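You operate a simulated robot arm through the tools that you are given. There is no shell and no other tool.

You run a simulated robot arm. Do the job below in one go: nothing can be reset, and whatever is moved stays where it is left.

TASK
Set the brace cable so the loaded pointer meets the green mark.
Fine: test weight on the pan, lock lever free, turn the grey knob, lever tight again, weight back on its spot. Set down upright: test weight.

It is judged by the outcome, as a careful person would: the job done as asked, and still so three seconds after it is handed in. It fails if anything else is knocked over, pushed out of place, dropped, spilled or broken.

THE ROBOT
A 6-joint arm with a two-finger gripper, fixed in place. Base frame: the origin is at the foot of the arm, x ahead of it, y to its left, z up. Lengths are in mm, angles in rad, forces in N, time in s.
Its first joint turns from -2.897 to 2.897 rad. Payload 2.45 kg.
The tool frame sits at the grasp point between the pads (the TCP): z along the fingers, y along the line on which they close. The tips reach 20 mm beyond it. The gripper opens to 140 mm. The gripper's body begins 168 mm behind the TCP.
Orientation is that of the tool frame in the base frame, as [roll, pitch, yaw] about the fixed x, y, z axes, in that order (R = Rz(yaw) Ry(pitch) Rx(roll)). With the fingers straight down and closing along the base's y, the tool's x points along the base's -x, its y along +y and its z along -z.

THE INTERFACE
- The arm moves only by the tool nudge_tool. Its argument "commands" is a list of rows, each an object (a shift or turn left out is 0, a gripper value left out holds the last) with "delta_pos": the shift along the tool's x, y, z in m, a list of three; "rot": the turn, a rotation vector about the tool's x, y, z in rad, a list of three; "fingers": the finger opening in m, from 0 to 0.14. In form: [{"delta_pos": [tx, ty, tz], "rot": [wx, wy, wz], "fingers": fingers}, ...]. A call has 1 to 20 rows; each row is the pose to reach, as a shift and turn from the pose commanded when the call began, along the tool's axes at that moment. Rows are played at 5 a second. More than 50 mm and 0.15 rad between two rows, or a gripper value outside its range, and nothing of the call is played. Where a pose cannot be reached the arm comes as near as it can. A force on the tool above 60 N (or 10 N above the force at the start of the call, whichever is more), or a blocked arm, ends the call early, and 0.2 s more pass. Each finger travels about 45 mm/s and halts on what it meets, pressing with about 25 N; the grip force reading is that of the motor and also rises with nothing between the fingers. The clock runs only during rows and for 0.2 s after the last one: add rows that repeat a pose to give the fingers time. The reply holds the time, the measured pose of the TCP, the force on the tool along the base axes, the opening and the grip force, in the units named above and with some noise, with the torque about the TCP (base axes, N m) and any sound that the robot's microphone picked up.
- Cameras (640 x 400 px; columns grow to the right, rows downward): "scene" is fixed at [50.8, 498.5, 1044.9]; the picture's right is [0.10, -0.99, 0.00], its down [-0.39, -0.04, -0.92] and it looks along [0.91, 0.09, -0.39] (base axes); focal length 243 px, centre (320, 200). "wrist" rides on the gripper at [78, 11, -209] in the tool frame; the picture's right is [-0.14, 0.99, 0.00], its down [-0.92, -0.13, -0.37] and it looks along [-0.37, -0.05, 0.93] (tool axes); focal length 280 px, centre (320, 200). There is no depth. A picture from a camera that has moved, and an enlarged one, comes with that camera's place and axes in the base frame and with its lens.
- snapshot(camera): a new picture of that camera. No time passes.
- zoom(camera, box): a new picture of the part [left, top, right, bottom] of that camera's present view, enlarged. No time passes.
- finish_job(): hands the job in; it is judged then, once.

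Nothing tells you positions but the pictures and the camera data. Unless the task says otherwise, let go and move clear before handing in.

The tools are called after "Call:" by a JSON object that holds its "name" and its "arguments". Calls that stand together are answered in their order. nudge_tool: Moves the arm, as the interface text tells. Its arguments: {"type":"object","properties":{"commands":{"type":"array","items":{"type":"object","properties":{"delta_pos":{"type":"array","items":{"type":"number"}},"rot":{"type":"array","items":{"type":"number"}},"fingers":{"type":"number"}}}}},"required":["commands"]} The other tools are called the same way: snapshot (camera) takes a picture; zoom (camera, box) takes an enlarged picture of a part of a camera's view; finish_job () hands the job in.

At the start:

```text
clock: 0.0
ee_pos: [308.4, 470.4, 965.3]
ee_rot: [-3.14, 0.0, 3.141]
ft_force: [0.3, -0.3, -0.1]
moment: [-0.04, 0.0, -0.03]
gripper_width: 140.1
finger_force: 0.1
```

scene: 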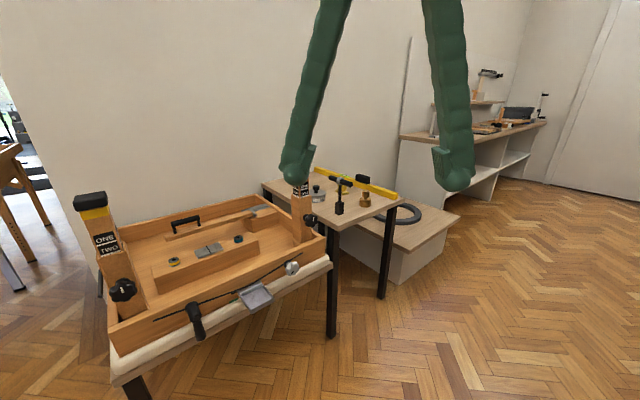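
wrist: 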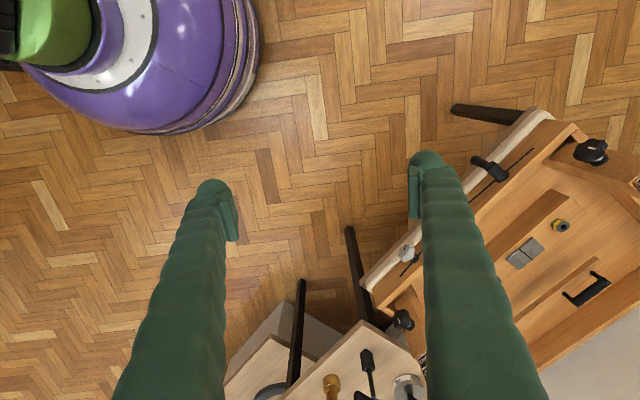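

I see a wooden bench device with two posts, a pan and knobs, and a small side table with tools and a brass weight. I'll zoom in to identify the pieces first.

Call:
{"name": "zoom", "arguments": {"camera": "scene", "box": [60, 170, 340, 390]}}

Call:
{"name": "zoom", "arguments": {"camera": "scene", "box": [260, 160, 420, 260]}}

Call:
{"name": "zoom", "arguments": {"camera": "scene", "box": [60, 180, 200, 360]}}

Call:
{"name": "zoom", "arguments": {"camera": "scene", "box": [180, 230, 340, 340]}}

Call:
{"name": "zoom", "arguments": {"camera": "wrist", "box": [340, 90, 640, 400]}}

Call:
{"name": "zoom", "arguments": {"camera": "scene", "box": [390, 50, 560, 170]}}

```text
1.82 times, centred on (200, 280) of scene
camera zoom: at [50.8, 498.5, 1044.9], right [0.1, -0.99, 0.0], down [-0.39, -0.04, -0.92], along [0.91, 0.09, -0.39], focal length 442 px, centre (538, 54)
```

zoom: 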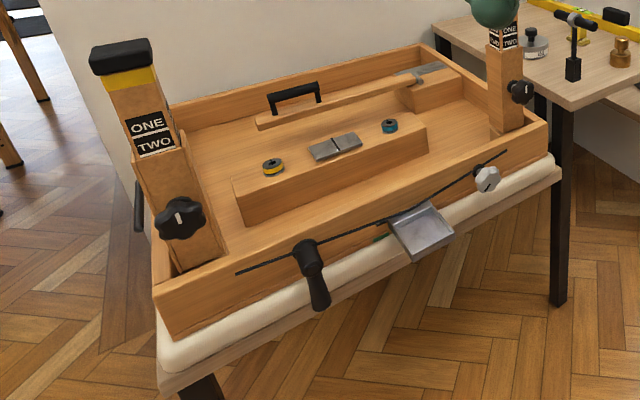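

```text
4.00 times, centred on (340, 210) of scene
camera zoom: at [50.8, 498.5, 1044.9], right [0.1, -0.99, 0.0], down [-0.39, -0.04, -0.92], along [0.91, 0.09, -0.39], focal length 972 px, centre (240, 160)
```

zoom: 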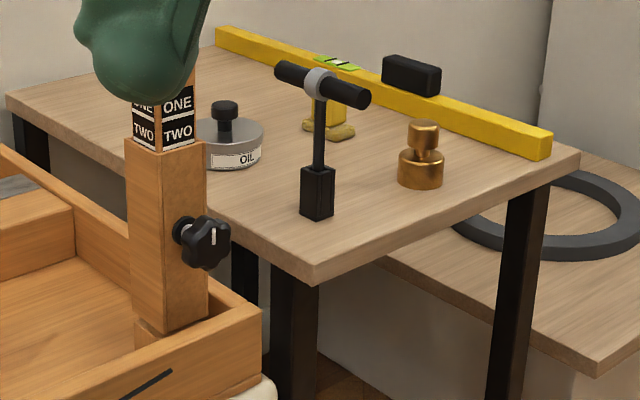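

```text
2.22 times, centred on (130, 270) of scene
camera zoom: at [50.8, 498.5, 1044.9], right [0.1, -0.99, 0.0], down [-0.39, -0.04, -0.92], along [0.91, 0.09, -0.39], focal length 540 px, centre (742, 44)
```

zoom: 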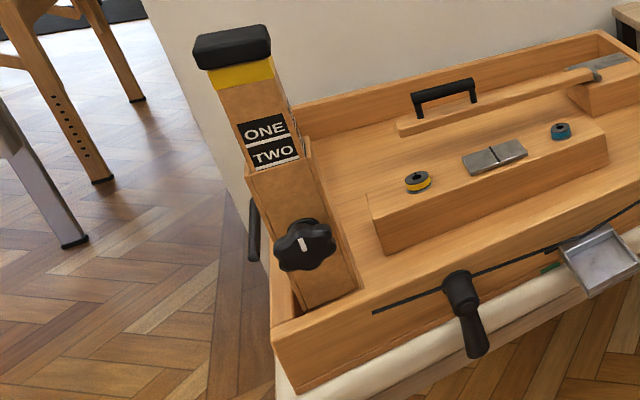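

```text
3.64 times, centred on (260, 285) of scene
camera zoom: at [50.8, 498.5, 1044.9], right [0.1, -0.99, 0.0], down [-0.39, -0.04, -0.92], along [0.91, 0.09, -0.39], focal length 884 px, centre (538, -109)
```

zoom: 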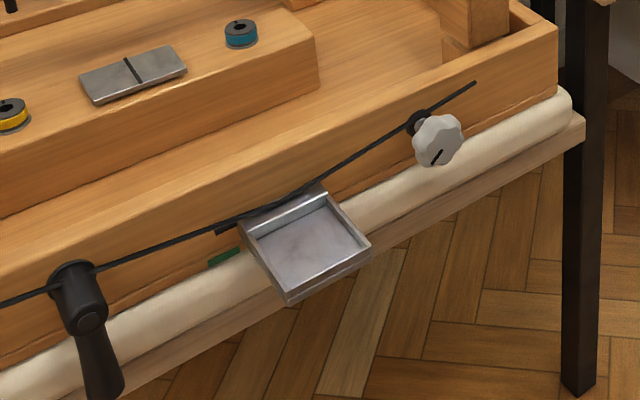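

```text
1.29 times, centred on (490, 245) of wrist
camera zoom: at [230.6, 480.2, 1173.6], right [0.14, 0.99, 0.0], down [0.92, -0.13, 0.37], along [0.37, -0.05, -0.93], focal length 362 px, centre (101, 142)
```

zoom: 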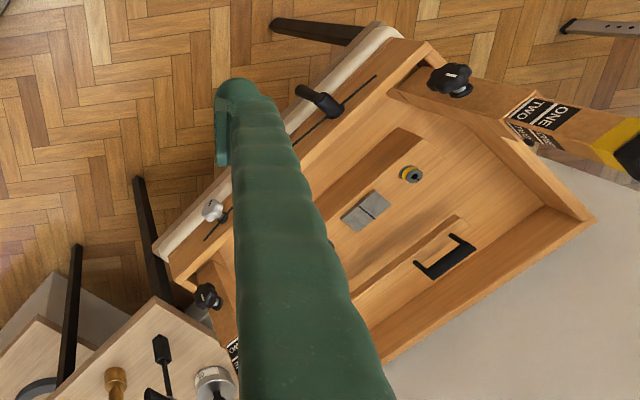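

```text
3.33 times, centred on (475, 110) of scene
camera zoom: at [50.8, 498.5, 1044.9], right [0.1, -0.99, 0.0], down [-0.39, -0.04, -0.92], along [0.91, 0.09, -0.39], focal length 810 px, centre (-197, 500)
```

zoom: 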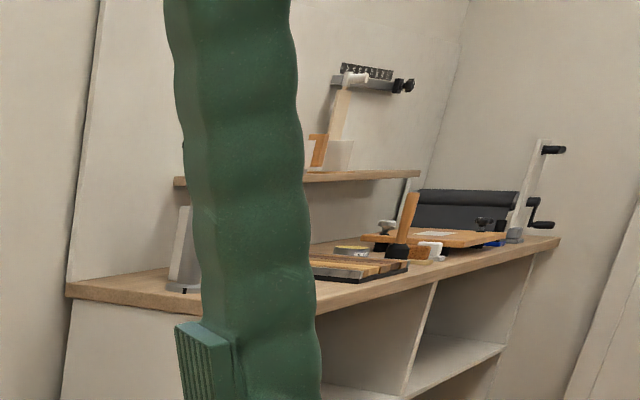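

The front face carries, left to right, a lever (~453,846,565), a pan (~530,720,547) and a grey knob (~653,646,553). The brass weight is on the side table near (987,404,654). I'll fly the camera high toward the side table for a better look.

Call:
{"name": "nudge_tool", "arguments": {"commands": [{"delta_pos": [-0.045, -0.005, 0]}, {"delta_pos": [-0.09, -0.01, 0]}, {"delta_pos": [-0.135, -0.015, 0]}, {"delta_pos": [-0.18, -0.02, 0]}, {"delta_pos": [-0.225, -0.025, 0]}, {"delta_pos": [-0.27, -0.03, 0]}, {"delta_pos": [-0.315, -0.035, 0]}, {"delta_pos": [-0.36, -0.04, 0]}, {"delta_pos": [-0.36, -0.04, 0]}]}}

Call:
{"name": "snapshot", "arguments": {"camera": "wrist"}}

Call:
{"name": "snapshot", "arguments": {"camera": "scene"}}

```text
clock: 2.0
ee_pos: [671.6, 431.6, 964.7]
ee_rot: [3.14, 0.0, 3.141]
ft_force: [-0.2, -0.1, 0.4]
moment: [-0.01, 0.0, 0.0]
gripper_width: 139.9
finger_force: 0.1
```

```text
taken
camera wrist: at [592.0, 441.7, 1174.2], right [0.14, 0.99, 0.0], down [0.92, -0.13, 0.37], along [0.37, -0.05, -0.93], focal length 280 px, centre (320, 200)
```

wrist: 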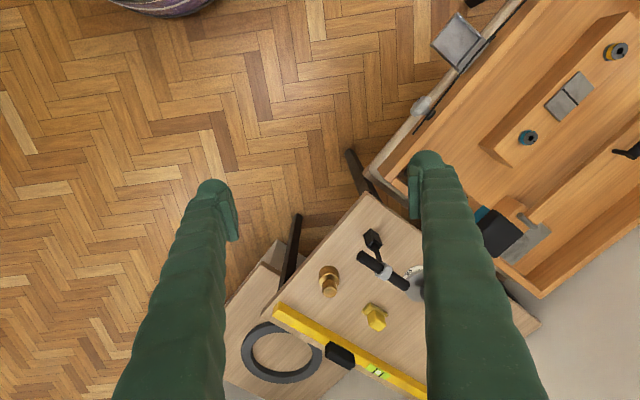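

```text
taken
```

scene: 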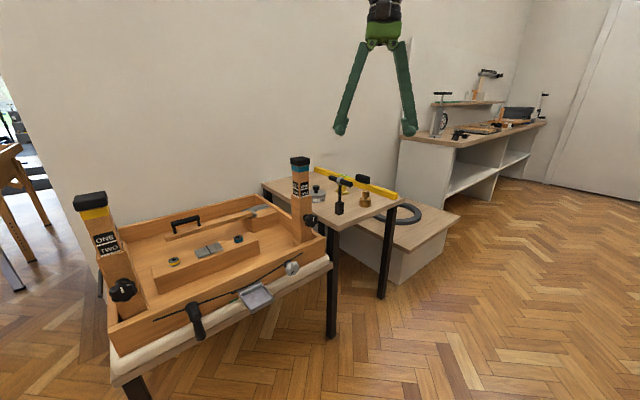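

Call:
{"name": "zoom", "arguments": {"camera": "wrist", "box": [260, 190, 440, 370]}}

Call:
{"name": "zoom", "arguments": {"camera": "scene", "box": [280, 150, 420, 240]}}

Call:
{"name": "zoom", "arguments": {"camera": "wrist", "box": [380, 0, 520, 130]}}

```text
2.22 times, centred on (350, 280) of wrist
camera zoom: at [592.0, 441.7, 1174.2], right [0.14, 0.99, 0.0], down [0.92, -0.13, 0.37], along [0.37, -0.05, -0.93], focal length 623 px, centre (253, 22)
```

zoom: 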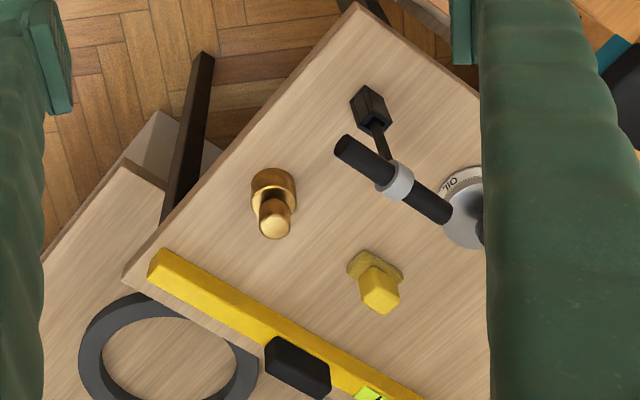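

```text
4.44 times, centred on (350, 195) of scene
camera zoom: at [50.8, 498.5, 1044.9], right [0.1, -0.99, 0.0], down [-0.39, -0.04, -0.92], along [0.91, 0.09, -0.39], focal length 1080 px, centre (187, 222)
```

zoom: 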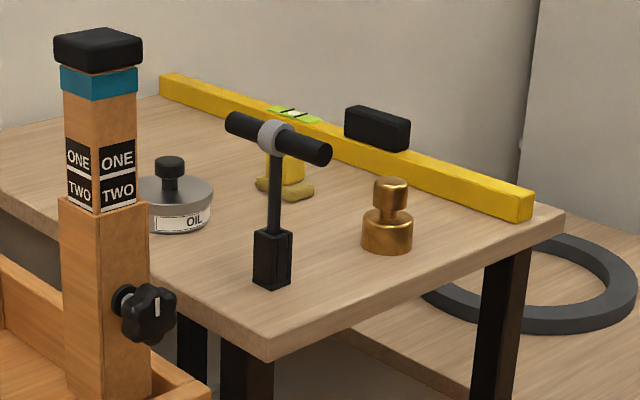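

```text
3.08 times, centred on (450, 65) of wrist
camera zoom: at [592.0, 441.7, 1174.2], right [0.14, 0.99, 0.0], down [0.92, -0.13, 0.37], along [0.37, -0.05, -0.93], focal length 863 px, centre (-80, 615)
```

zoom: 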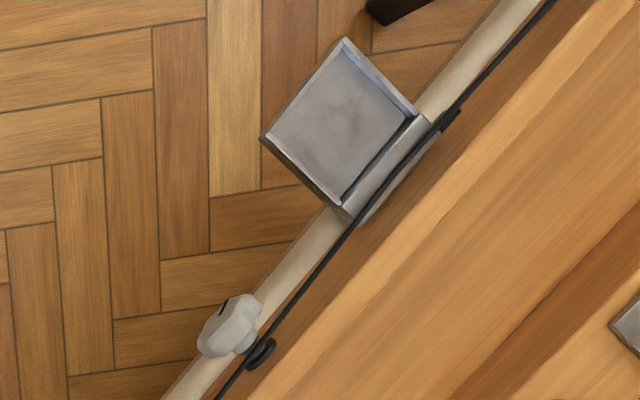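

The brass weight's top is near (991,406,691), about 57 mm tall, and the table surface is near z≈634. Next I'll bring the camera in front of the box face to study the pointer, green mark, lever and knob.

Call:
{"name": "nudge_tool", "arguments": {"commands": [{"delta_pos": [0.036, 0.018, 0.009], "rot": [0, 0, -0.112]}, {"delta_pos": [0.072, 0.036, 0.018], "rot": [0, 0, -0.224]}, {"delta_pos": [0.108, 0.054, 0.027], "rot": [0, 0, -0.336]}, {"delta_pos": [0.144, 0.072, 0.036], "rot": [0, 0, -0.448]}, {"delta_pos": [0.18, 0.09, 0.045], "rot": [0, 0, -0.56]}, {"delta_pos": [0.216, 0.109, 0.055], "rot": [0, 0, -0.672]}, {"delta_pos": [0.2516, 0.128, 0.065], "rot": [0, 0, -0.7854]}, {"delta_pos": [0.2516, 0.128, 0.065], "rot": [0, 0, -0.7854]}]}}

```text
clock: 3.8
ee_pos: [417.1, 557.6, 901.7]
ee_rot: [3.14, 0.001, -2.354]
ft_force: [-0.3, 0.2, 0.0]
moment: [0.0, 0.0, 0.0]
gripper_width: 140.0
finger_force: 0.0
```

Call:
{"name": "nudge_tool", "arguments": {"commands": [{"delta_pos": [-0.004, 0.003, 0.025], "rot": [0, -0.131, 0]}, {"delta_pos": [-0.008, 0.006, 0.05], "rot": [0, -0.262, 0]}, {"delta_pos": [-0.012, 0.009, 0.075], "rot": [0, -0.393, 0]}, {"delta_pos": [-0.016, 0.012, 0.1], "rot": [0, -0.524, 0]}, {"delta_pos": [-0.02, 0.015, 0.125], "rot": [0, -0.654, 0]}, {"delta_pos": [-0.024, 0.018, 0.15], "rot": [0, -0.785, 0]}, {"delta_pos": [-0.028, 0.021, 0.175], "rot": [0, -0.916, 0]}, {"delta_pos": [-0.032, 0.025, 0.2], "rot": [0, -1.047, 0]}, {"delta_pos": [-0.036, 0.028, 0.225], "rot": [0, -1.178, 0]}, {"delta_pos": [-0.04, 0.032, 0.25], "rot": [0, -1.309, 0]}, {"delta_pos": [-0.044, 0.036, 0.275], "rot": [0, -1.44, 0]}, {"delta_pos": [-0.047, 0.039, 0.3], "rot": [0, -1.5708, 0]}, {"delta_pos": [-0.047, 0.039, 0.3], "rot": [0, -1.5708, 0]}]}}

Call:
{"name": "snapshot", "arguments": {"camera": "wrist"}}

Call:
{"name": "snapshot", "arguments": {"camera": "scene"}}

```text
clock: 6.6
ee_pos: [450.0, 682.7, 732.7]
ee_rot: [-3.131, 1.569, -2.345]
ft_force: [0.0, -0.4, 0.6]
moment: [0.02, -0.04, 0.01]
gripper_width: 139.9
finger_force: 0.0
out of reach, approached as far as the arm can: row 10, 11, 12, 13
```

```text
taken
camera wrist: at [294.8, 541.2, 653.8], right [-0.7, 0.7, 0.14], down [-0.17, -0.35, 0.92], along [0.69, 0.62, 0.36], focal length 280 px, centre (320, 200)
```

wrist: 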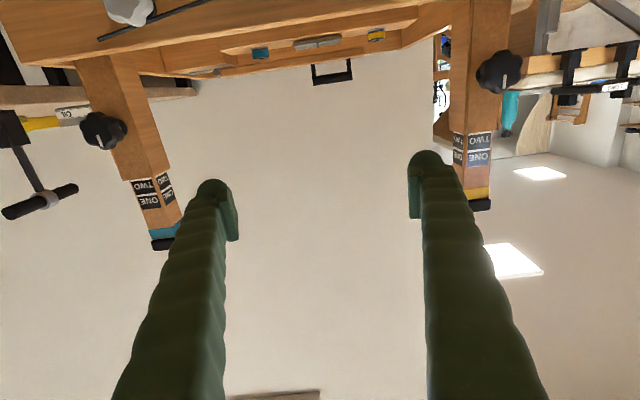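

```text
taken
```

scene: 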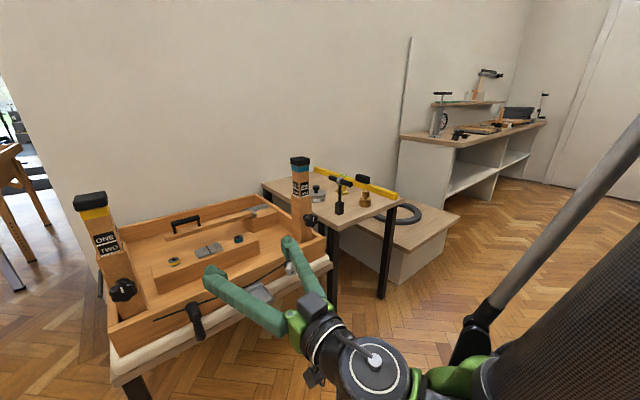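

The straight horizontal pose is outside the arm's range this close in, so I'll go back to a 45° tilt. That should give a good downward-forward view of the face.

Call:
{"name": "nudge_tool", "arguments": {"commands": [{"rot": [0, 0.131, 0]}, {"rot": [0, 0.262, 0]}, {"rot": [0, 0.393, 0]}, {"rot": [0, 0.524, 0]}, {"rot": [0, 0.655, 0]}, {"rot": [0, 0.7854, 0]}, {"rot": [0, 0.7854, 0]}, {"rot": [0, 0.7854, 0]}]}}

Call:
{"name": "snapshot", "arguments": {"camera": "wrist"}}

Call:
{"name": "snapshot", "arguments": {"camera": "scene"}}

```text
clock: 8.4
ee_pos: [449.7, 682.4, 729.8]
ee_rot: [-3.141, 0.786, -2.356]
ft_force: [0.2, -0.2, 0.0]
moment: [-0.03, -0.02, -0.03]
gripper_width: 140.1
finger_force: 0.1
```

```text
taken
camera wrist: at [297.9, 546.4, 822.4], right [-0.63, 0.77, 0.1], down [0.37, 0.19, 0.91], along [0.68, 0.61, -0.4], focal length 280 px, centre (320, 200)
```

wrist: 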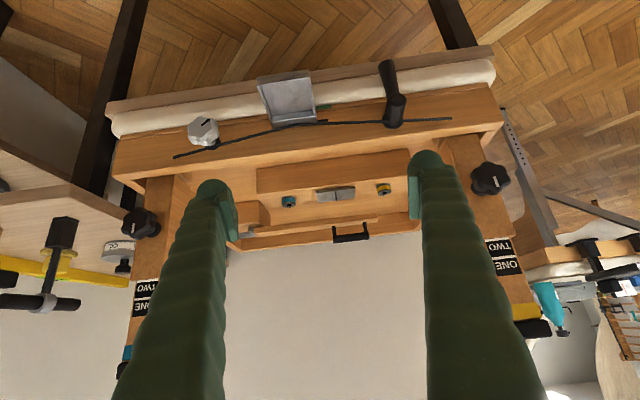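

```text
taken
```

scene: 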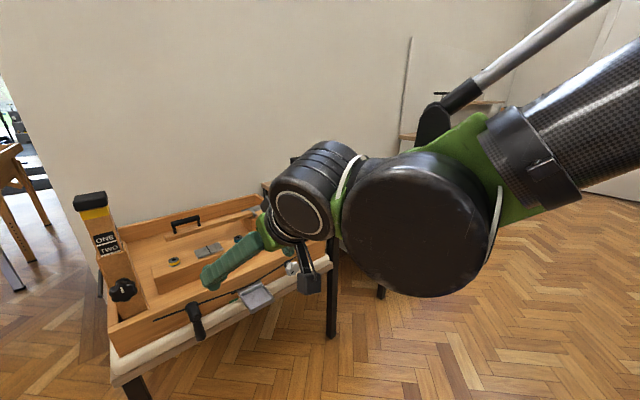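

Call:
{"name": "zoom", "arguments": {"camera": "wrist", "box": [165, 50, 345, 165]}}

Call:
{"name": "zoom", "arguments": {"camera": "wrist", "box": [290, 40, 470, 155]}}

```text
3.48 times, centred on (255, 108) of wrist
camera zoom: at [297.9, 546.4, 822.4], right [-0.63, 0.77, 0.1], down [0.37, 0.19, 0.91], along [0.68, 0.61, -0.4], focal length 975 px, centre (546, 522)
```

zoom: 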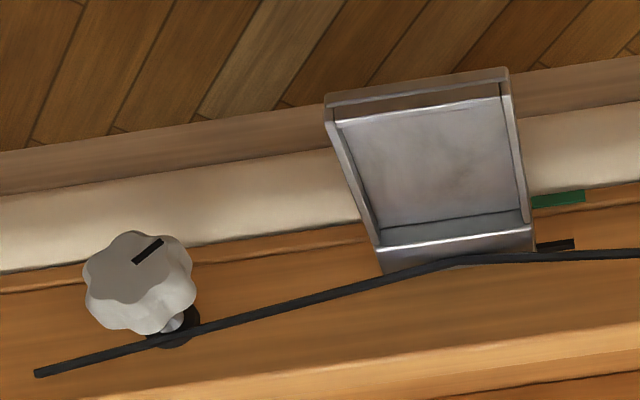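

```text
3.48 times, centred on (380, 98) of wrist
camera zoom: at [297.9, 546.4, 822.4], right [-0.63, 0.77, 0.1], down [0.37, 0.19, 0.91], along [0.68, 0.61, -0.4], focal length 975 px, centre (111, 556)
```

zoom: 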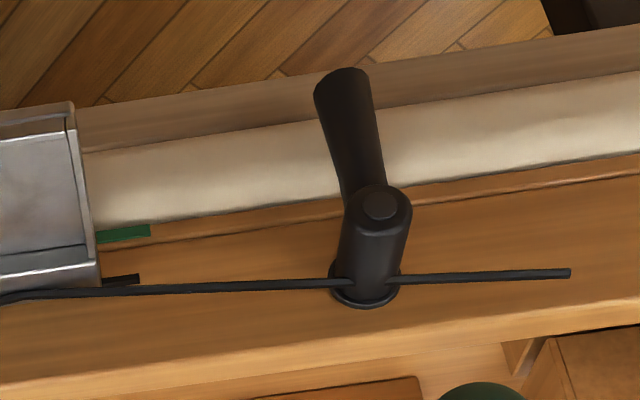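

The pointer is the black strip on the pan's left edge, and the green mark sits below it. The lever handle points down, and the knob's index line is visible. Now I'll swing over toward the weight with a tilted tool and narrower fingers to inspect it up close.

Call:
{"name": "nudge_tool", "arguments": {"commands": [{"delta_pos": [-0.00907, -0.04431, -0.00507], "rot": [0.0233, 0, 0.0233], "fingers": 0.08}, {"delta_pos": [-0.01814, -0.08862, -0.01014], "rot": [0.0467, 0, 0.0467], "fingers": 0.08}, {"delta_pos": [-0.02721, -0.13293, -0.01521], "rot": [0.07, 0, 0.07]}, {"delta_pos": [-0.03628, -0.17724, -0.02028], "rot": [0.0933, 0, 0.0933]}, {"delta_pos": [-0.04535, -0.22155, -0.02535], "rot": [0.1167, 0, 0.1167]}, {"delta_pos": [-0.05442, -0.26586, -0.03042], "rot": [0.14, 0, 0.14]}, {"delta_pos": [-0.06349, -0.31017, -0.03549], "rot": [0.1633, 0, 0.1633]}, {"delta_pos": [-0.07256, -0.35448, -0.04056], "rot": [0.1867, 0, 0.1867]}, {"delta_pos": [-0.08163, -0.39879, -0.04563], "rot": [0.21, 0, 0.21]}, {"delta_pos": [-0.0907, -0.4431, -0.0507], "rot": [0.2333, 0, 0.2333]}, {"delta_pos": [-0.09977, -0.48741, -0.05577], "rot": [0.2567, 0, 0.2567]}, {"delta_pos": [-0.1088, -0.5317, -0.0608], "rot": [0.28, 0, 0.28]}, {"delta_pos": [-0.1088, -0.5317, -0.0608], "rot": [0.28, 0, 0.28]}]}}

Call:
{"name": "snapshot", "arguments": {"camera": "wrist"}}

Call:
{"name": "snapshot", "arguments": {"camera": "scene"}}

```text
clock: 11.2
ee_pos: [849.4, 331.6, 850.5]
ee_rot: [-3.139, 0.786, -2.753]
ft_force: [0.2, -0.8, -0.5]
moment: [-0.02, 0.03, 0.01]
gripper_width: 79.8
finger_force: 0.1
```

```text
taken
camera wrist: at [657.6, 262.8, 942.8], right [-0.29, 0.95, 0.1], down [0.41, 0.03, 0.91], along [0.87, 0.3, -0.4], focal length 280 px, centre (320, 200)
```

wrist: 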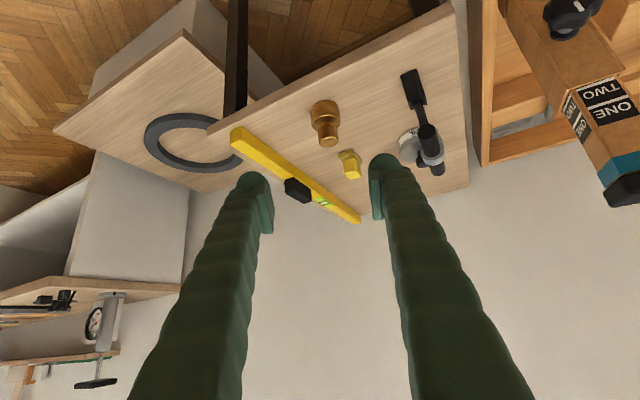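

```text
taken
```

scene: 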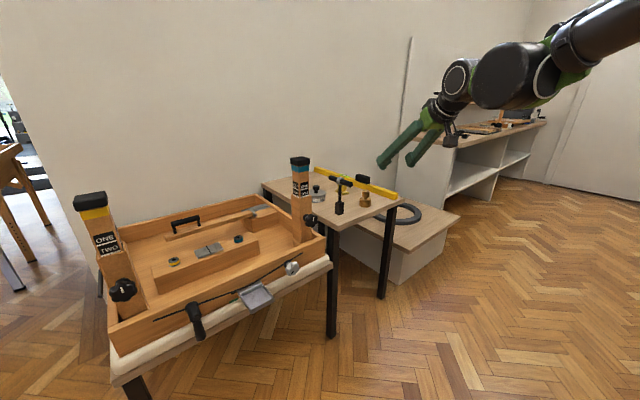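

Call:
{"name": "zoom", "arguments": {"camera": "wrist", "box": [270, 60, 390, 180]}}

Call:
{"name": "zoom", "arguments": {"camera": "wrist", "box": [380, 40, 480, 190]}}

```text
3.33 times, centred on (330, 120) of wrist
camera zoom: at [657.6, 262.8, 942.8], right [-0.29, 0.95, 0.1], down [0.41, 0.03, 0.91], along [0.87, 0.3, -0.4], focal length 935 px, centre (287, 467)
```

zoom: 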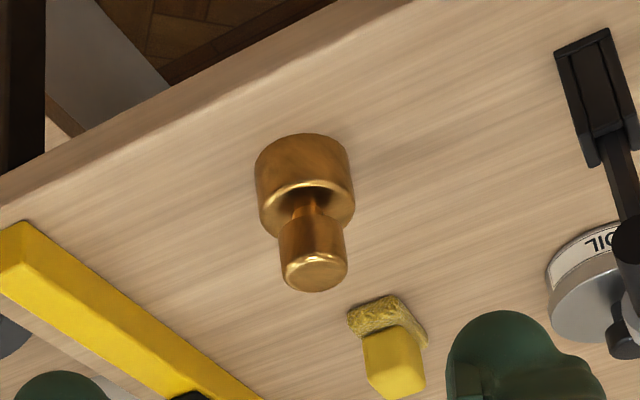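

```text
2.67 times, centred on (430, 115) of wrist
camera zoom: at [657.6, 262.8, 942.8], right [-0.29, 0.95, 0.1], down [0.41, 0.03, 0.91], along [0.87, 0.3, -0.4], focal length 748 px, centre (27, 427)
```

zoom: 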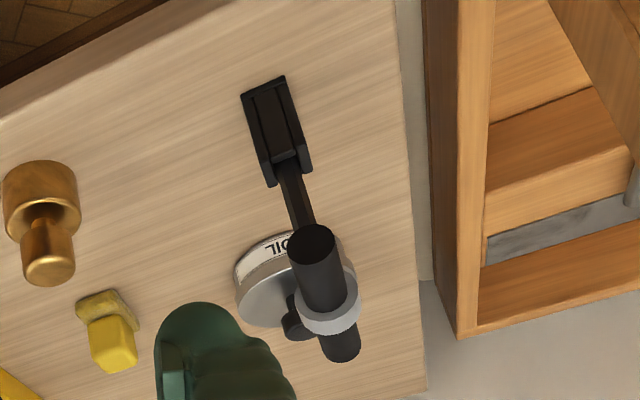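

The weight is a brass body (~47 mm wide) with a narrower grip knob (~30 mm), axis near (1000,406) and top near z≈683. I'll approach along the tilted finger axis to a pre-grasp pose and re-check.

Call:
{"name": "nudge_tool", "arguments": {"commands": [{"delta_pos": [0.0005, 0.0024, 0.0336]}, {"delta_pos": [0.001, 0.0048, 0.0672]}, {"delta_pos": [0.0014, 0.0072, 0.101]}, {"delta_pos": [0.0018, 0.0096, 0.1345]}, {"delta_pos": [0.0023, 0.0119, 0.168]}, {"delta_pos": [0.0023, 0.0119, 0.168]}]}}

Call:
{"name": "snapshot", "arguments": {"camera": "wrist"}}

Call:
{"name": "zoom", "arguments": {"camera": "scene", "box": [320, 120, 420, 220]}}

```text
clock: 12.6
ee_pos: [951.1, 385.6, 731.3]
ee_rot: [3.141, 0.785, -2.753]
ft_force: [0.5, 0.6, 0.4]
moment: [0.0, -0.02, 0.02]
gripper_width: 79.8
finger_force: 0.0
```

```text
taken
camera wrist: at [759.6, 318.5, 823.8], right [-0.29, 0.95, 0.1], down [0.41, 0.03, 0.91], along [0.87, 0.3, -0.4], focal length 280 px, centre (320, 200)
```

wrist: 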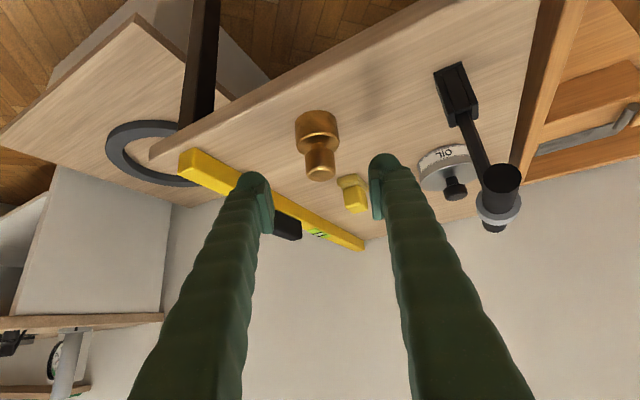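

```text
4.00 times, centred on (370, 170) of scene
camera zoom: at [50.8, 498.5, 1044.9], right [0.1, -0.99, 0.0], down [-0.39, -0.04, -0.92], along [0.91, 0.09, -0.39], focal length 972 px, centre (120, 320)
```

zoom: 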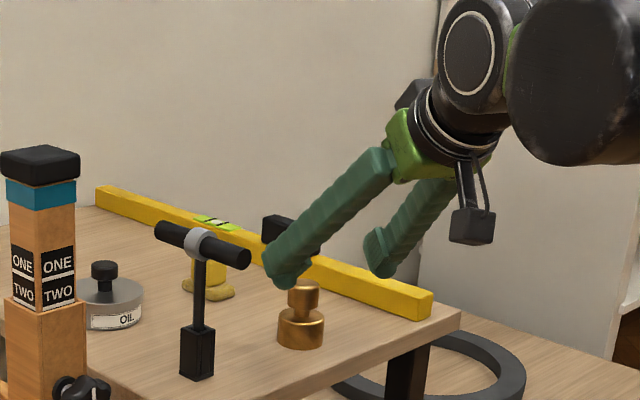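

Call:
{"name": "zoom", "arguments": {"camera": "wrist", "box": [270, 90, 390, 210]}}

```text
3.33 times, centred on (330, 150) of wrist
camera zoom: at [759.6, 318.5, 823.8], right [-0.29, 0.95, 0.1], down [0.41, 0.03, 0.91], along [0.87, 0.3, -0.4], focal length 935 px, centre (287, 367)
```

zoom: 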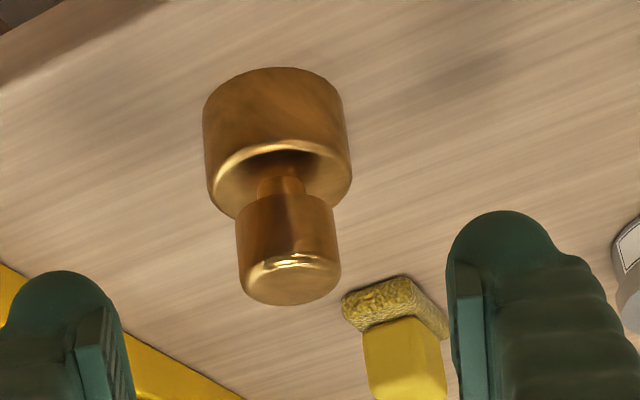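

The knob axis is now (1004,408) with its top at z≈681.5, and the grip knob spans roughly z 659–681. Moving in to straddle it, then I'll check before closing.

Call:
{"name": "nudge_tool", "arguments": {"commands": [{"delta_pos": [-0.001, 0.0002, 0.026]}, {"delta_pos": [-0.002, 0.0004, 0.052]}, {"delta_pos": [-0.0029, 0.0007, 0.0783]}, {"delta_pos": [-0.0029, 0.0007, 0.0783]}]}}

Call:
{"name": "snapshot", "arguments": {"camera": "wrist"}}

Call:
{"name": "zoom", "arguments": {"camera": "scene", "box": [320, 120, 420, 220]}}

```text
clock: 13.6
ee_pos: [1006.3, 409.1, 676.2]
ee_rot: [-3.141, 0.785, -2.751]
ft_force: [0.4, 0.1, -0.2]
moment: [0.0, -0.01, 0.02]
gripper_width: 79.9
finger_force: 0.0
```

```text
taken
camera wrist: at [814.6, 341.3, 768.1], right [-0.29, 0.95, 0.1], down [0.41, 0.03, 0.91], along [0.87, 0.3, -0.4], focal length 280 px, centre (320, 200)
```

wrist: 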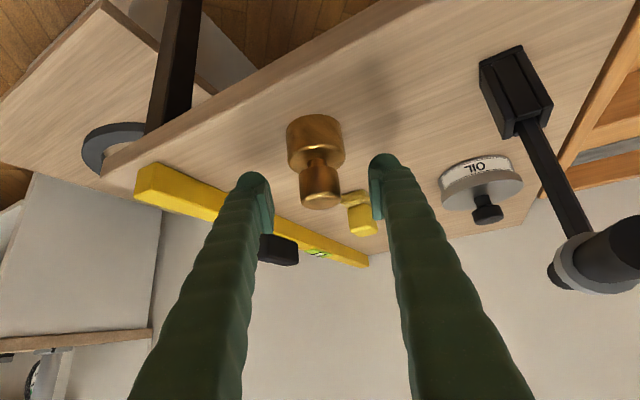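

```text
4.00 times, centred on (370, 170) of scene
camera zoom: at [50.8, 498.5, 1044.9], right [0.1, -0.99, 0.0], down [-0.39, -0.04, -0.92], along [0.91, 0.09, -0.39], focal length 972 px, centre (120, 320)
```

zoom: 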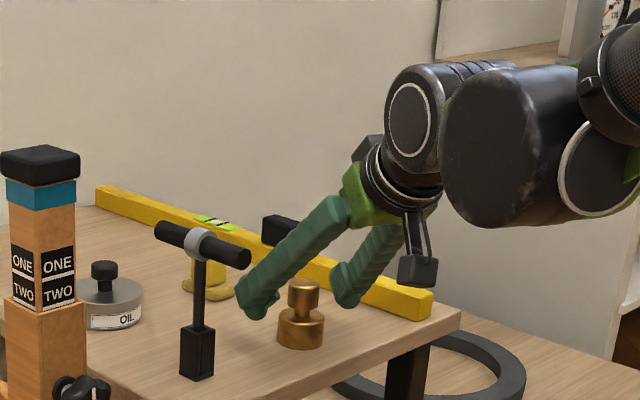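

The knob is centred between the pads. I'll raise 3 mm to keep the fingertips off the body shoulder, then close.

Call:
{"name": "nudge_tool", "arguments": {"commands": [{"delta_pos": [-0.0021, 0, -0.0021], "fingers": 0.08}, {"delta_pos": [-0.0021, 0, -0.0021], "fingers": 0.05}, {"delta_pos": [-0.0021, 0, -0.0021], "fingers": 0.036}, {"delta_pos": [-0.0021, 0, -0.0021], "fingers": 0.02}, {"delta_pos": [-0.0021, 0, -0.0021], "fingers": 0.02}, {"delta_pos": [-0.0021, 0, -0.0021], "fingers": 0.02}, {"delta_pos": [-0.0021, 0, -0.0021], "fingers": 0.02}]}}

Call:
{"name": "snapshot", "arguments": {"camera": "wrist"}}

Call:
{"name": "zoom", "arguments": {"camera": "scene", "box": [320, 120, 420, 220]}}

```text
clock: 15.2
ee_pos: [1005.5, 407.8, 678.1]
ee_rot: [-3.141, 0.786, -2.753]
ft_force: [-0.4, 0.1, 1.0]
moment: [-0.02, 0.06, -0.06]
gripper_width: 28.8
finger_force: 24.9
```

```text
taken
camera wrist: at [813.9, 341.5, 771.4], right [-0.29, 0.95, 0.1], down [0.41, 0.03, 0.91], along [0.87, 0.3, -0.4], focal length 280 px, centre (320, 200)
```

wrist: 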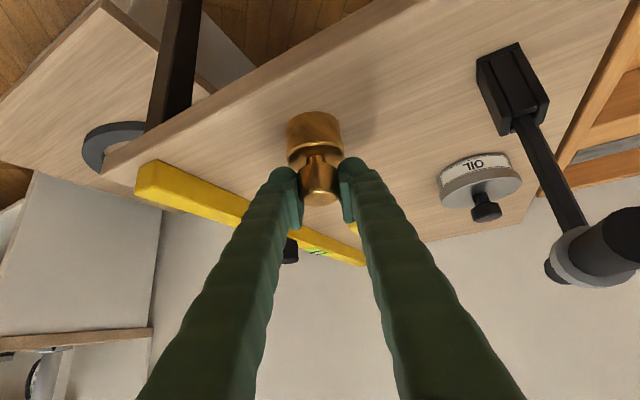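

```text
4.00 times, centred on (370, 170) of scene
camera zoom: at [50.8, 498.5, 1044.9], right [0.1, -0.99, 0.0], down [-0.39, -0.04, -0.92], along [0.91, 0.09, -0.39], focal length 972 px, centre (120, 320)
```

zoom: 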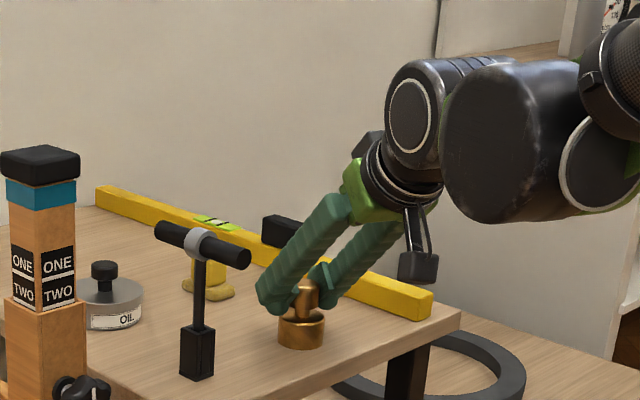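

The weight is gripped at 28.8 mm opening. Lifting it straight up, then backing away toward the robot.

Call:
{"name": "nudge_tool", "arguments": {"commands": [{"delta_pos": [-0.007, 0, -0.007], "fingers": 0.02}, {"delta_pos": [-0.021, 0, -0.021]}, {"delta_pos": [-0.042, 0, -0.042]}, {"delta_pos": [-0.063, 0, -0.063]}, {"delta_pos": [-0.084, 0, -0.084]}, {"delta_pos": [-0.106, 0, -0.106]}, {"delta_pos": [-0.0792, -0.0033, -0.1406]}, {"delta_pos": [-0.0524, -0.0066, -0.1752]}, {"delta_pos": [-0.0256, -0.01, -0.21]}, {"delta_pos": [0.001, -0.013, -0.244]}, {"delta_pos": [0.001, -0.013, -0.244]}, {"delta_pos": [0.001, -0.013, -0.244]}]}}

Call:
{"name": "snapshot", "arguments": {"camera": "wrist"}}

Call:
{"name": "zoom", "arguments": {"camera": "scene", "box": [260, 80, 460, 240]}}

```text
clock: 17.8
ee_pos: [850.8, 330.6, 851.5]
ee_rot: [-3.141, 0.786, -2.753]
ft_force: [0.2, 0.2, 1.0]
moment: [-0.01, 0.02, 0.0]
gripper_width: 19.9
finger_force: 0.0
```

```text
taken
camera wrist: at [659.1, 262.8, 944.1], right [-0.29, 0.95, 0.1], down [0.41, 0.03, 0.91], along [0.87, 0.3, -0.4], focal length 280 px, centre (320, 200)
```

wrist: 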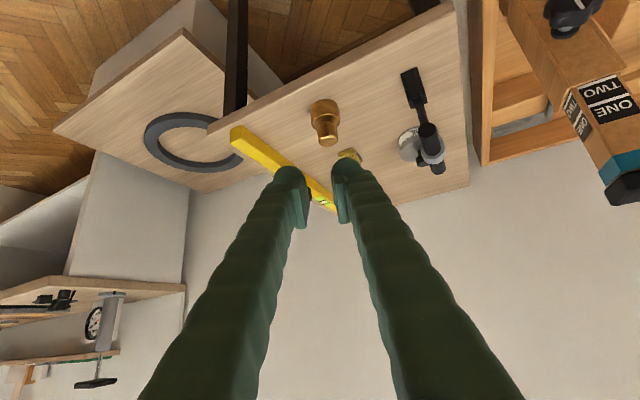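

```text
2.50 times, centred on (360, 160) of scene
camera zoom: at [50.8, 498.5, 1044.9], right [0.1, -0.99, 0.0], down [-0.39, -0.04, -0.92], along [0.91, 0.09, -0.39], focal length 608 px, centre (220, 300)
```

zoom: 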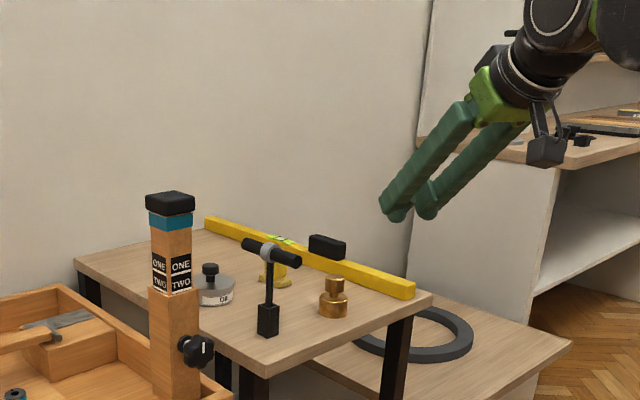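

The weight slipped out of the grip during lift and still stands upright on the table. I'll check whether it moved and look at the grip geometry before retrying.

Call:
{"name": "zoom", "arguments": {"camera": "wrist", "box": [270, 60, 390, 180]}}

Call:
{"name": "zoom", "arguments": {"camera": "scene", "box": [280, 150, 420, 240]}}

Call:
{"name": "zoom", "arguments": {"camera": "wrist", "box": [260, 150, 380, 240]}}

```text
3.33 times, centred on (330, 120) of wrist
camera zoom: at [659.1, 262.8, 944.1], right [-0.29, 0.95, 0.1], down [0.41, 0.03, 0.91], along [0.87, 0.3, -0.4], focal length 935 px, centre (287, 467)
```

zoom: 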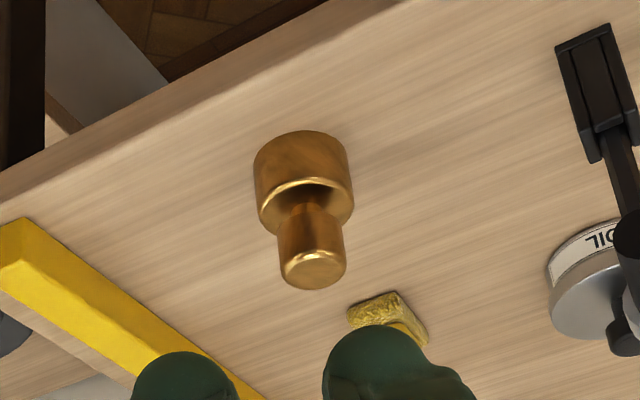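

```text
4.44 times, centred on (350, 195) of scene
camera zoom: at [50.8, 498.5, 1044.9], right [0.1, -0.99, 0.0], down [-0.39, -0.04, -0.92], along [0.91, 0.09, -0.39], focal length 1080 px, centre (187, 222)
```

zoom: 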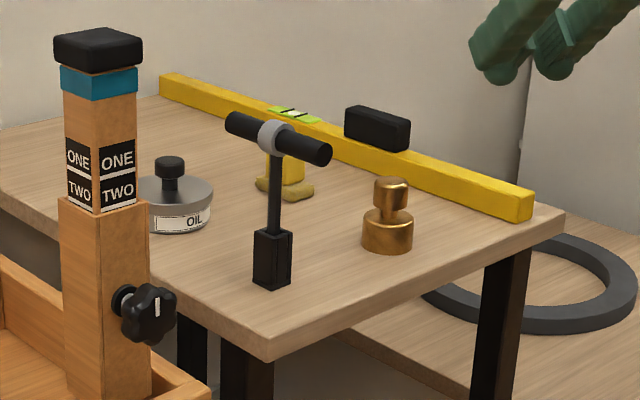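

```text
4.44 times, centred on (320, 195) of wrist
camera zoom: at [659.1, 262.8, 944.1], right [-0.29, 0.95, 0.1], down [0.41, 0.03, 0.91], along [0.87, 0.3, -0.4], focal length 1246 px, centre (320, 222)
```

zoom: 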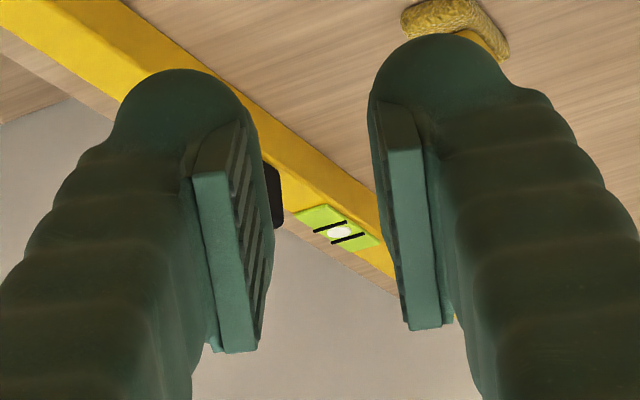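

The weight hasn't moved. The earlier grip was probably too high on the knob, so I'll retry 8 mm lower (the fingertips are rounded) and lift slowly while watching the opening.

Call:
{"name": "nudge_tool", "arguments": {"commands": [{"delta_pos": [0.0012, 0.0033, 0.0413], "fingers": 0.08}, {"delta_pos": [0.0024, 0.0066, 0.0826], "fingers": 0.08}, {"delta_pos": [0.0036, 0.01, 0.124]}, {"delta_pos": [0.0047, 0.013, 0.1653]}, {"delta_pos": [0.0055, 0.0132, 0.1935]}, {"delta_pos": [0.0063, 0.0133, 0.2215]}, {"delta_pos": [0.0071, 0.0134, 0.2495]}, {"delta_pos": [0.0071, 0.0134, 0.2495]}]}}

Call:
{"name": "zoom", "arguments": {"camera": "wrist", "box": [250, 90, 390, 230]}}

Call:
{"name": "zoom", "arguments": {"camera": "scene", "box": [330, 150, 410, 220]}}

```text
clock: 19.6
ee_pos: [1002.9, 407.7, 671.3]
ee_rot: [3.141, 0.786, -2.751]
ft_force: [-0.5, 0.1, -0.6]
moment: [-0.02, -0.01, -0.02]
gripper_width: 79.8
finger_force: 0.1
```

```text
2.86 times, centred on (320, 160) of wrist
camera zoom: at [811.7, 340.1, 763.3], right [-0.29, 0.95, 0.1], down [0.41, 0.03, 0.91], along [0.87, 0.3, -0.4], focal length 801 px, centre (320, 314)
```

zoom: 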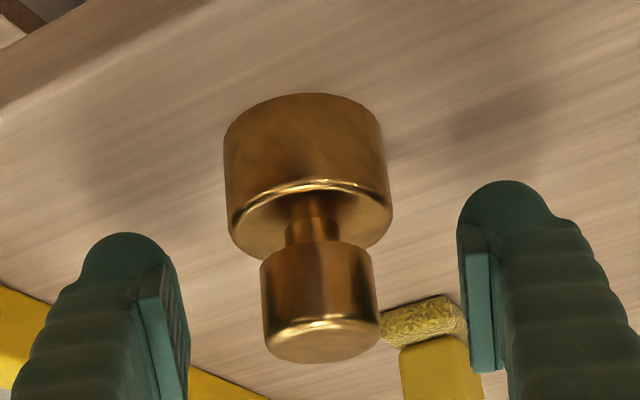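

```text
5.71 times, centred on (370, 185) of scene
camera zoom: at [50.8, 498.5, 1044.9], right [0.1, -0.99, 0.0], down [-0.39, -0.04, -0.92], along [0.91, 0.09, -0.39], focal length 1389 px, centre (34, 286)
```

zoom: 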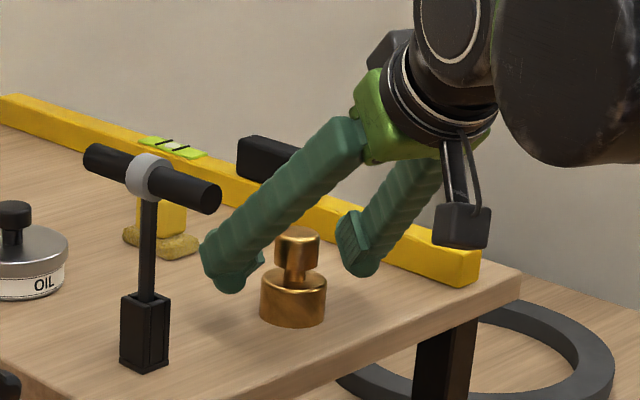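

Call:
{"name": "nudge_tool", "arguments": {"commands": [{"delta_pos": [-0.0004, 0, 0.0006], "fingers": 0.06}, {"delta_pos": [-0.0004, 0, 0.0006], "fingers": 0.04}, {"delta_pos": [-0.0004, 0, 0.0006], "fingers": 0.02}, {"delta_pos": [-0.0004, 0, 0.0006], "fingers": 0.0}, {"delta_pos": [-0.0004, 0, 0.0006], "fingers": 0.0}, {"delta_pos": [-0.0004, 0, 0.0006], "fingers": 0.0}, {"delta_pos": [-0.0004, 0, 0.0006], "fingers": 0.0}]}}

Call:
{"name": "zoom", "arguments": {"camera": "wrist", "box": [250, 90, 390, 230]}}

Call:
{"name": "zoom", "arguments": {"camera": "scene", "box": [330, 150, 410, 220]}}

```text
clock: 21.2
ee_pos: [1003.8, 407.8, 673.6]
ee_rot: [-3.141, 0.793, -2.754]
ft_force: [-2.4, -2.7, 28.4]
moment: [-0.05, 0.14, -0.01]
gripper_width: 29.1
finger_force: 25.2
stopped in row 7: the force on the tool passed its limit at 61 N (the readings are from after the stop); the commanded pose is now the measured one
```

```text
2.86 times, centred on (320, 160) of wrist
camera zoom: at [812.5, 340.7, 765.2], right [-0.29, 0.95, 0.1], down [0.4, 0.03, 0.91], along [0.87, 0.3, -0.39], focal length 801 px, centre (320, 314)
```

zoom: 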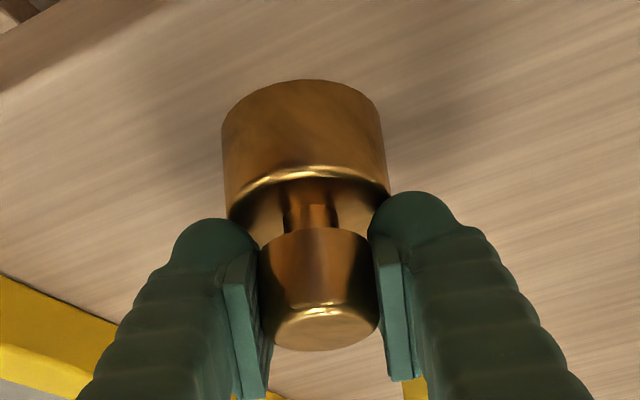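

```text
5.71 times, centred on (370, 185) of scene
camera zoom: at [50.8, 498.5, 1044.9], right [0.1, -0.99, 0.0], down [-0.39, -0.04, -0.92], along [0.91, 0.09, -0.39], focal length 1389 px, centre (34, 286)
```

zoom: 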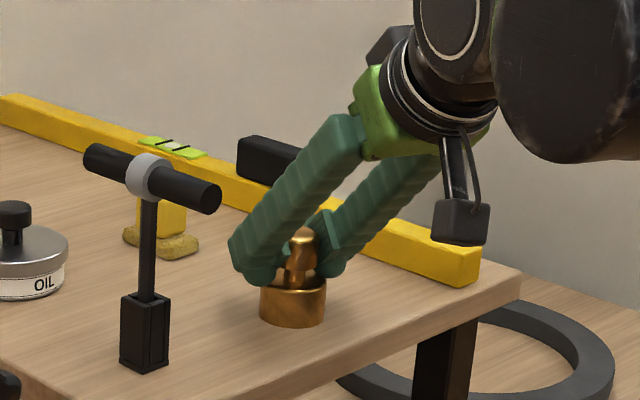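

The fingertips pressed slightly on the body shoulder. I'll ease up a little with the grip kept and lift very slowly, to see whether it holds.

Call:
{"name": "nudge_tool", "arguments": {"commands": [{"delta_pos": [-0.0007, 0, -0.0007], "fingers": 0.0}, {"delta_pos": [-0.0014, 0, -0.0014]}, {"delta_pos": [-0.0021, 0, -0.0021]}, {"delta_pos": [-0.0028, 0, -0.0028]}, {"delta_pos": [-0.0035, 0, -0.0035]}, {"delta_pos": [-0.0042, 0, -0.0042]}, {"delta_pos": [-0.0042, 0, -0.0042]}]}}

Call:
{"name": "zoom", "arguments": {"camera": "wrist", "box": [250, 90, 390, 230]}}

Call:
{"name": "zoom", "arguments": {"camera": "scene", "box": [330, 150, 410, 220]}}

```text
clock: 22.8
ee_pos: [1004.7, 409.6, 677.0]
ee_rot: [3.14, 0.788, -2.753]
ft_force: [-0.6, 0.0, -3.6]
moment: [-0.03, -0.03, 0.01]
gripper_width: 28.8
finger_force: 24.7
```

```text
2.86 times, centred on (320, 160) of wrist
camera zoom: at [812.9, 341.8, 769.5], right [-0.29, 0.95, 0.1], down [0.41, 0.03, 0.91], along [0.87, 0.3, -0.4], focal length 801 px, centre (320, 314)
```

zoom: 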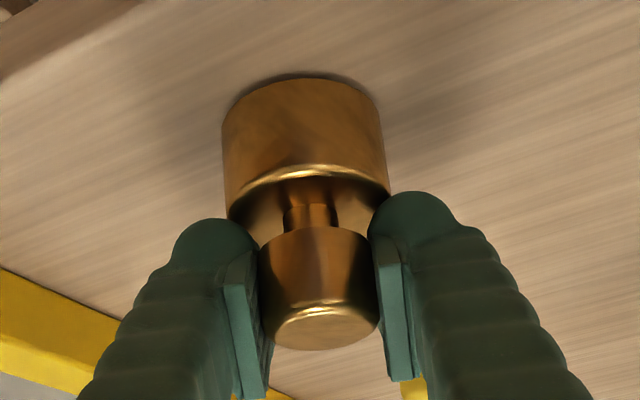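

```text
5.71 times, centred on (370, 185) of scene
camera zoom: at [50.8, 498.5, 1044.9], right [0.1, -0.99, 0.0], down [-0.39, -0.04, -0.92], along [0.91, 0.09, -0.39], focal length 1389 px, centre (34, 286)
```

zoom: 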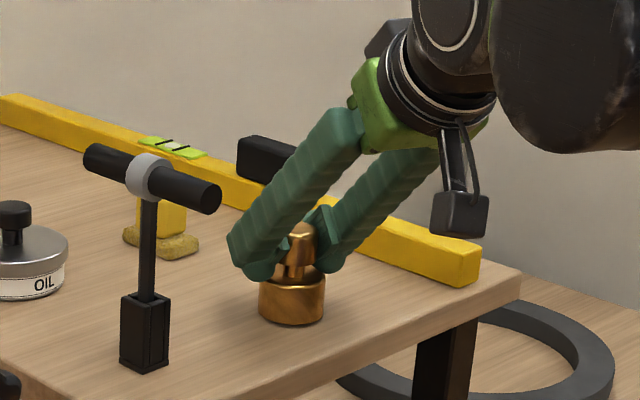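

It's holding now: about 3.6 N on the wrist, and the base has lifted off the table. Continuing the lift gently.

Call:
{"name": "nudge_tool", "arguments": {"commands": [{"delta_pos": [-0.003, 0, -0.003], "fingers": 0.0}, {"delta_pos": [-0.007, 0, -0.007]}, {"delta_pos": [-0.012, 0, -0.012]}, {"delta_pos": [-0.018, 0, -0.018]}, {"delta_pos": [-0.025, 0, -0.025]}, {"delta_pos": [-0.032, 0, -0.032]}, {"delta_pos": [-0.04, 0, -0.04]}, {"delta_pos": [-0.048, 0, -0.048]}, {"delta_pos": [-0.056, 0, -0.056]}, {"delta_pos": [-0.064, 0, -0.064]}, {"delta_pos": [-0.072, 0, -0.072]}, {"delta_pos": [-0.08, 0, -0.08]}, {"delta_pos": [-0.088, 0, -0.088]}, {"delta_pos": [-0.096, 0, -0.096]}, {"delta_pos": [-0.102, 0, -0.102]}, {"delta_pos": [-0.106, 0, -0.106]}, {"delta_pos": [-0.108, 0, -0.108]}, {"delta_pos": [-0.108, 0, -0.108]}]}}

Call:
{"name": "zoom", "arguments": {"camera": "wrist", "box": [250, 90, 390, 230]}}

Call:
{"name": "snapshot", "arguments": {"camera": "scene"}}

```text
clock: 26.6
ee_pos: [1007.0, 409.4, 830.7]
ee_rot: [3.141, 0.789, -2.752]
ft_force: [-0.6, -0.7, -3.2]
moment: [0.01, 0.01, 0.01]
gripper_width: 29.2
finger_force: 25.3
```

```text
2.86 times, centred on (320, 160) of wrist
camera zoom: at [813.8, 341.0, 923.2], right [-0.29, 0.95, 0.1], down [0.41, 0.03, 0.91], along [0.87, 0.3, -0.4], focal length 801 px, centre (320, 314)
```

zoom: 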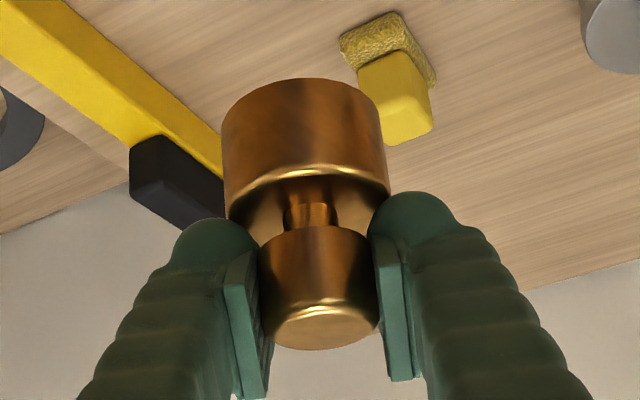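

```text
taken
```

scene: 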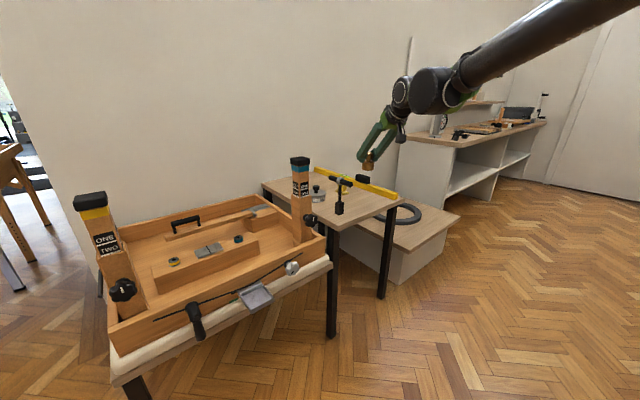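

The weight is held upright. I'll back away from the table at moderate speed, then swing along the front of the box toward the pan.

Call:
{"name": "nudge_tool", "arguments": {"commands": [{"delta_pos": [0.01, -0.0012, -0.0125], "fingers": 0.0}, {"delta_pos": [0.028, -0.0035, -0.035]}, {"delta_pos": [0.05, -0.006, -0.0625]}, {"delta_pos": [0.072, -0.009, -0.09]}, {"delta_pos": [0.092, -0.0113, -0.1155]}, {"delta_pos": [0.105, -0.013, -0.132]}, {"delta_pos": [0.1098, -0.0136, -0.138]}, {"delta_pos": [0.1098, -0.0136, -0.138]}]}}

Call:
{"name": "zoom", "arguments": {"camera": "wrist", "box": [250, 90, 390, 230]}}

```text
clock: 28.4
ee_pos: [848.1, 330.4, 850.3]
ee_rot: [3.141, 0.788, -2.753]
ft_force: [-0.1, -0.5, -2.6]
moment: [-0.03, 0.02, -0.01]
gripper_width: 29.0
finger_force: 24.7
```

```text
2.86 times, centred on (320, 160) of wrist
camera zoom: at [655.8, 261.5, 941.7], right [-0.29, 0.95, 0.1], down [0.41, 0.03, 0.91], along [0.87, 0.3, -0.4], focal length 801 px, centre (320, 314)
```

zoom: 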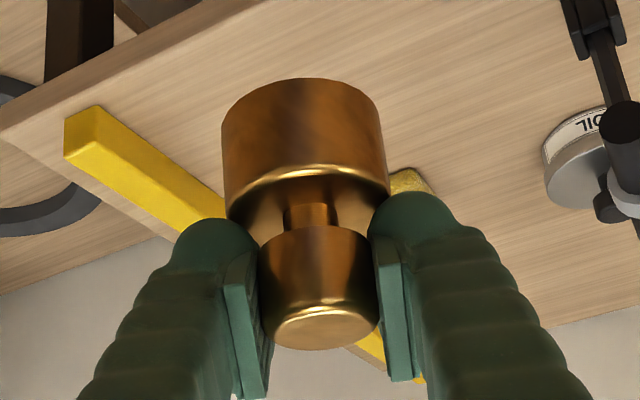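

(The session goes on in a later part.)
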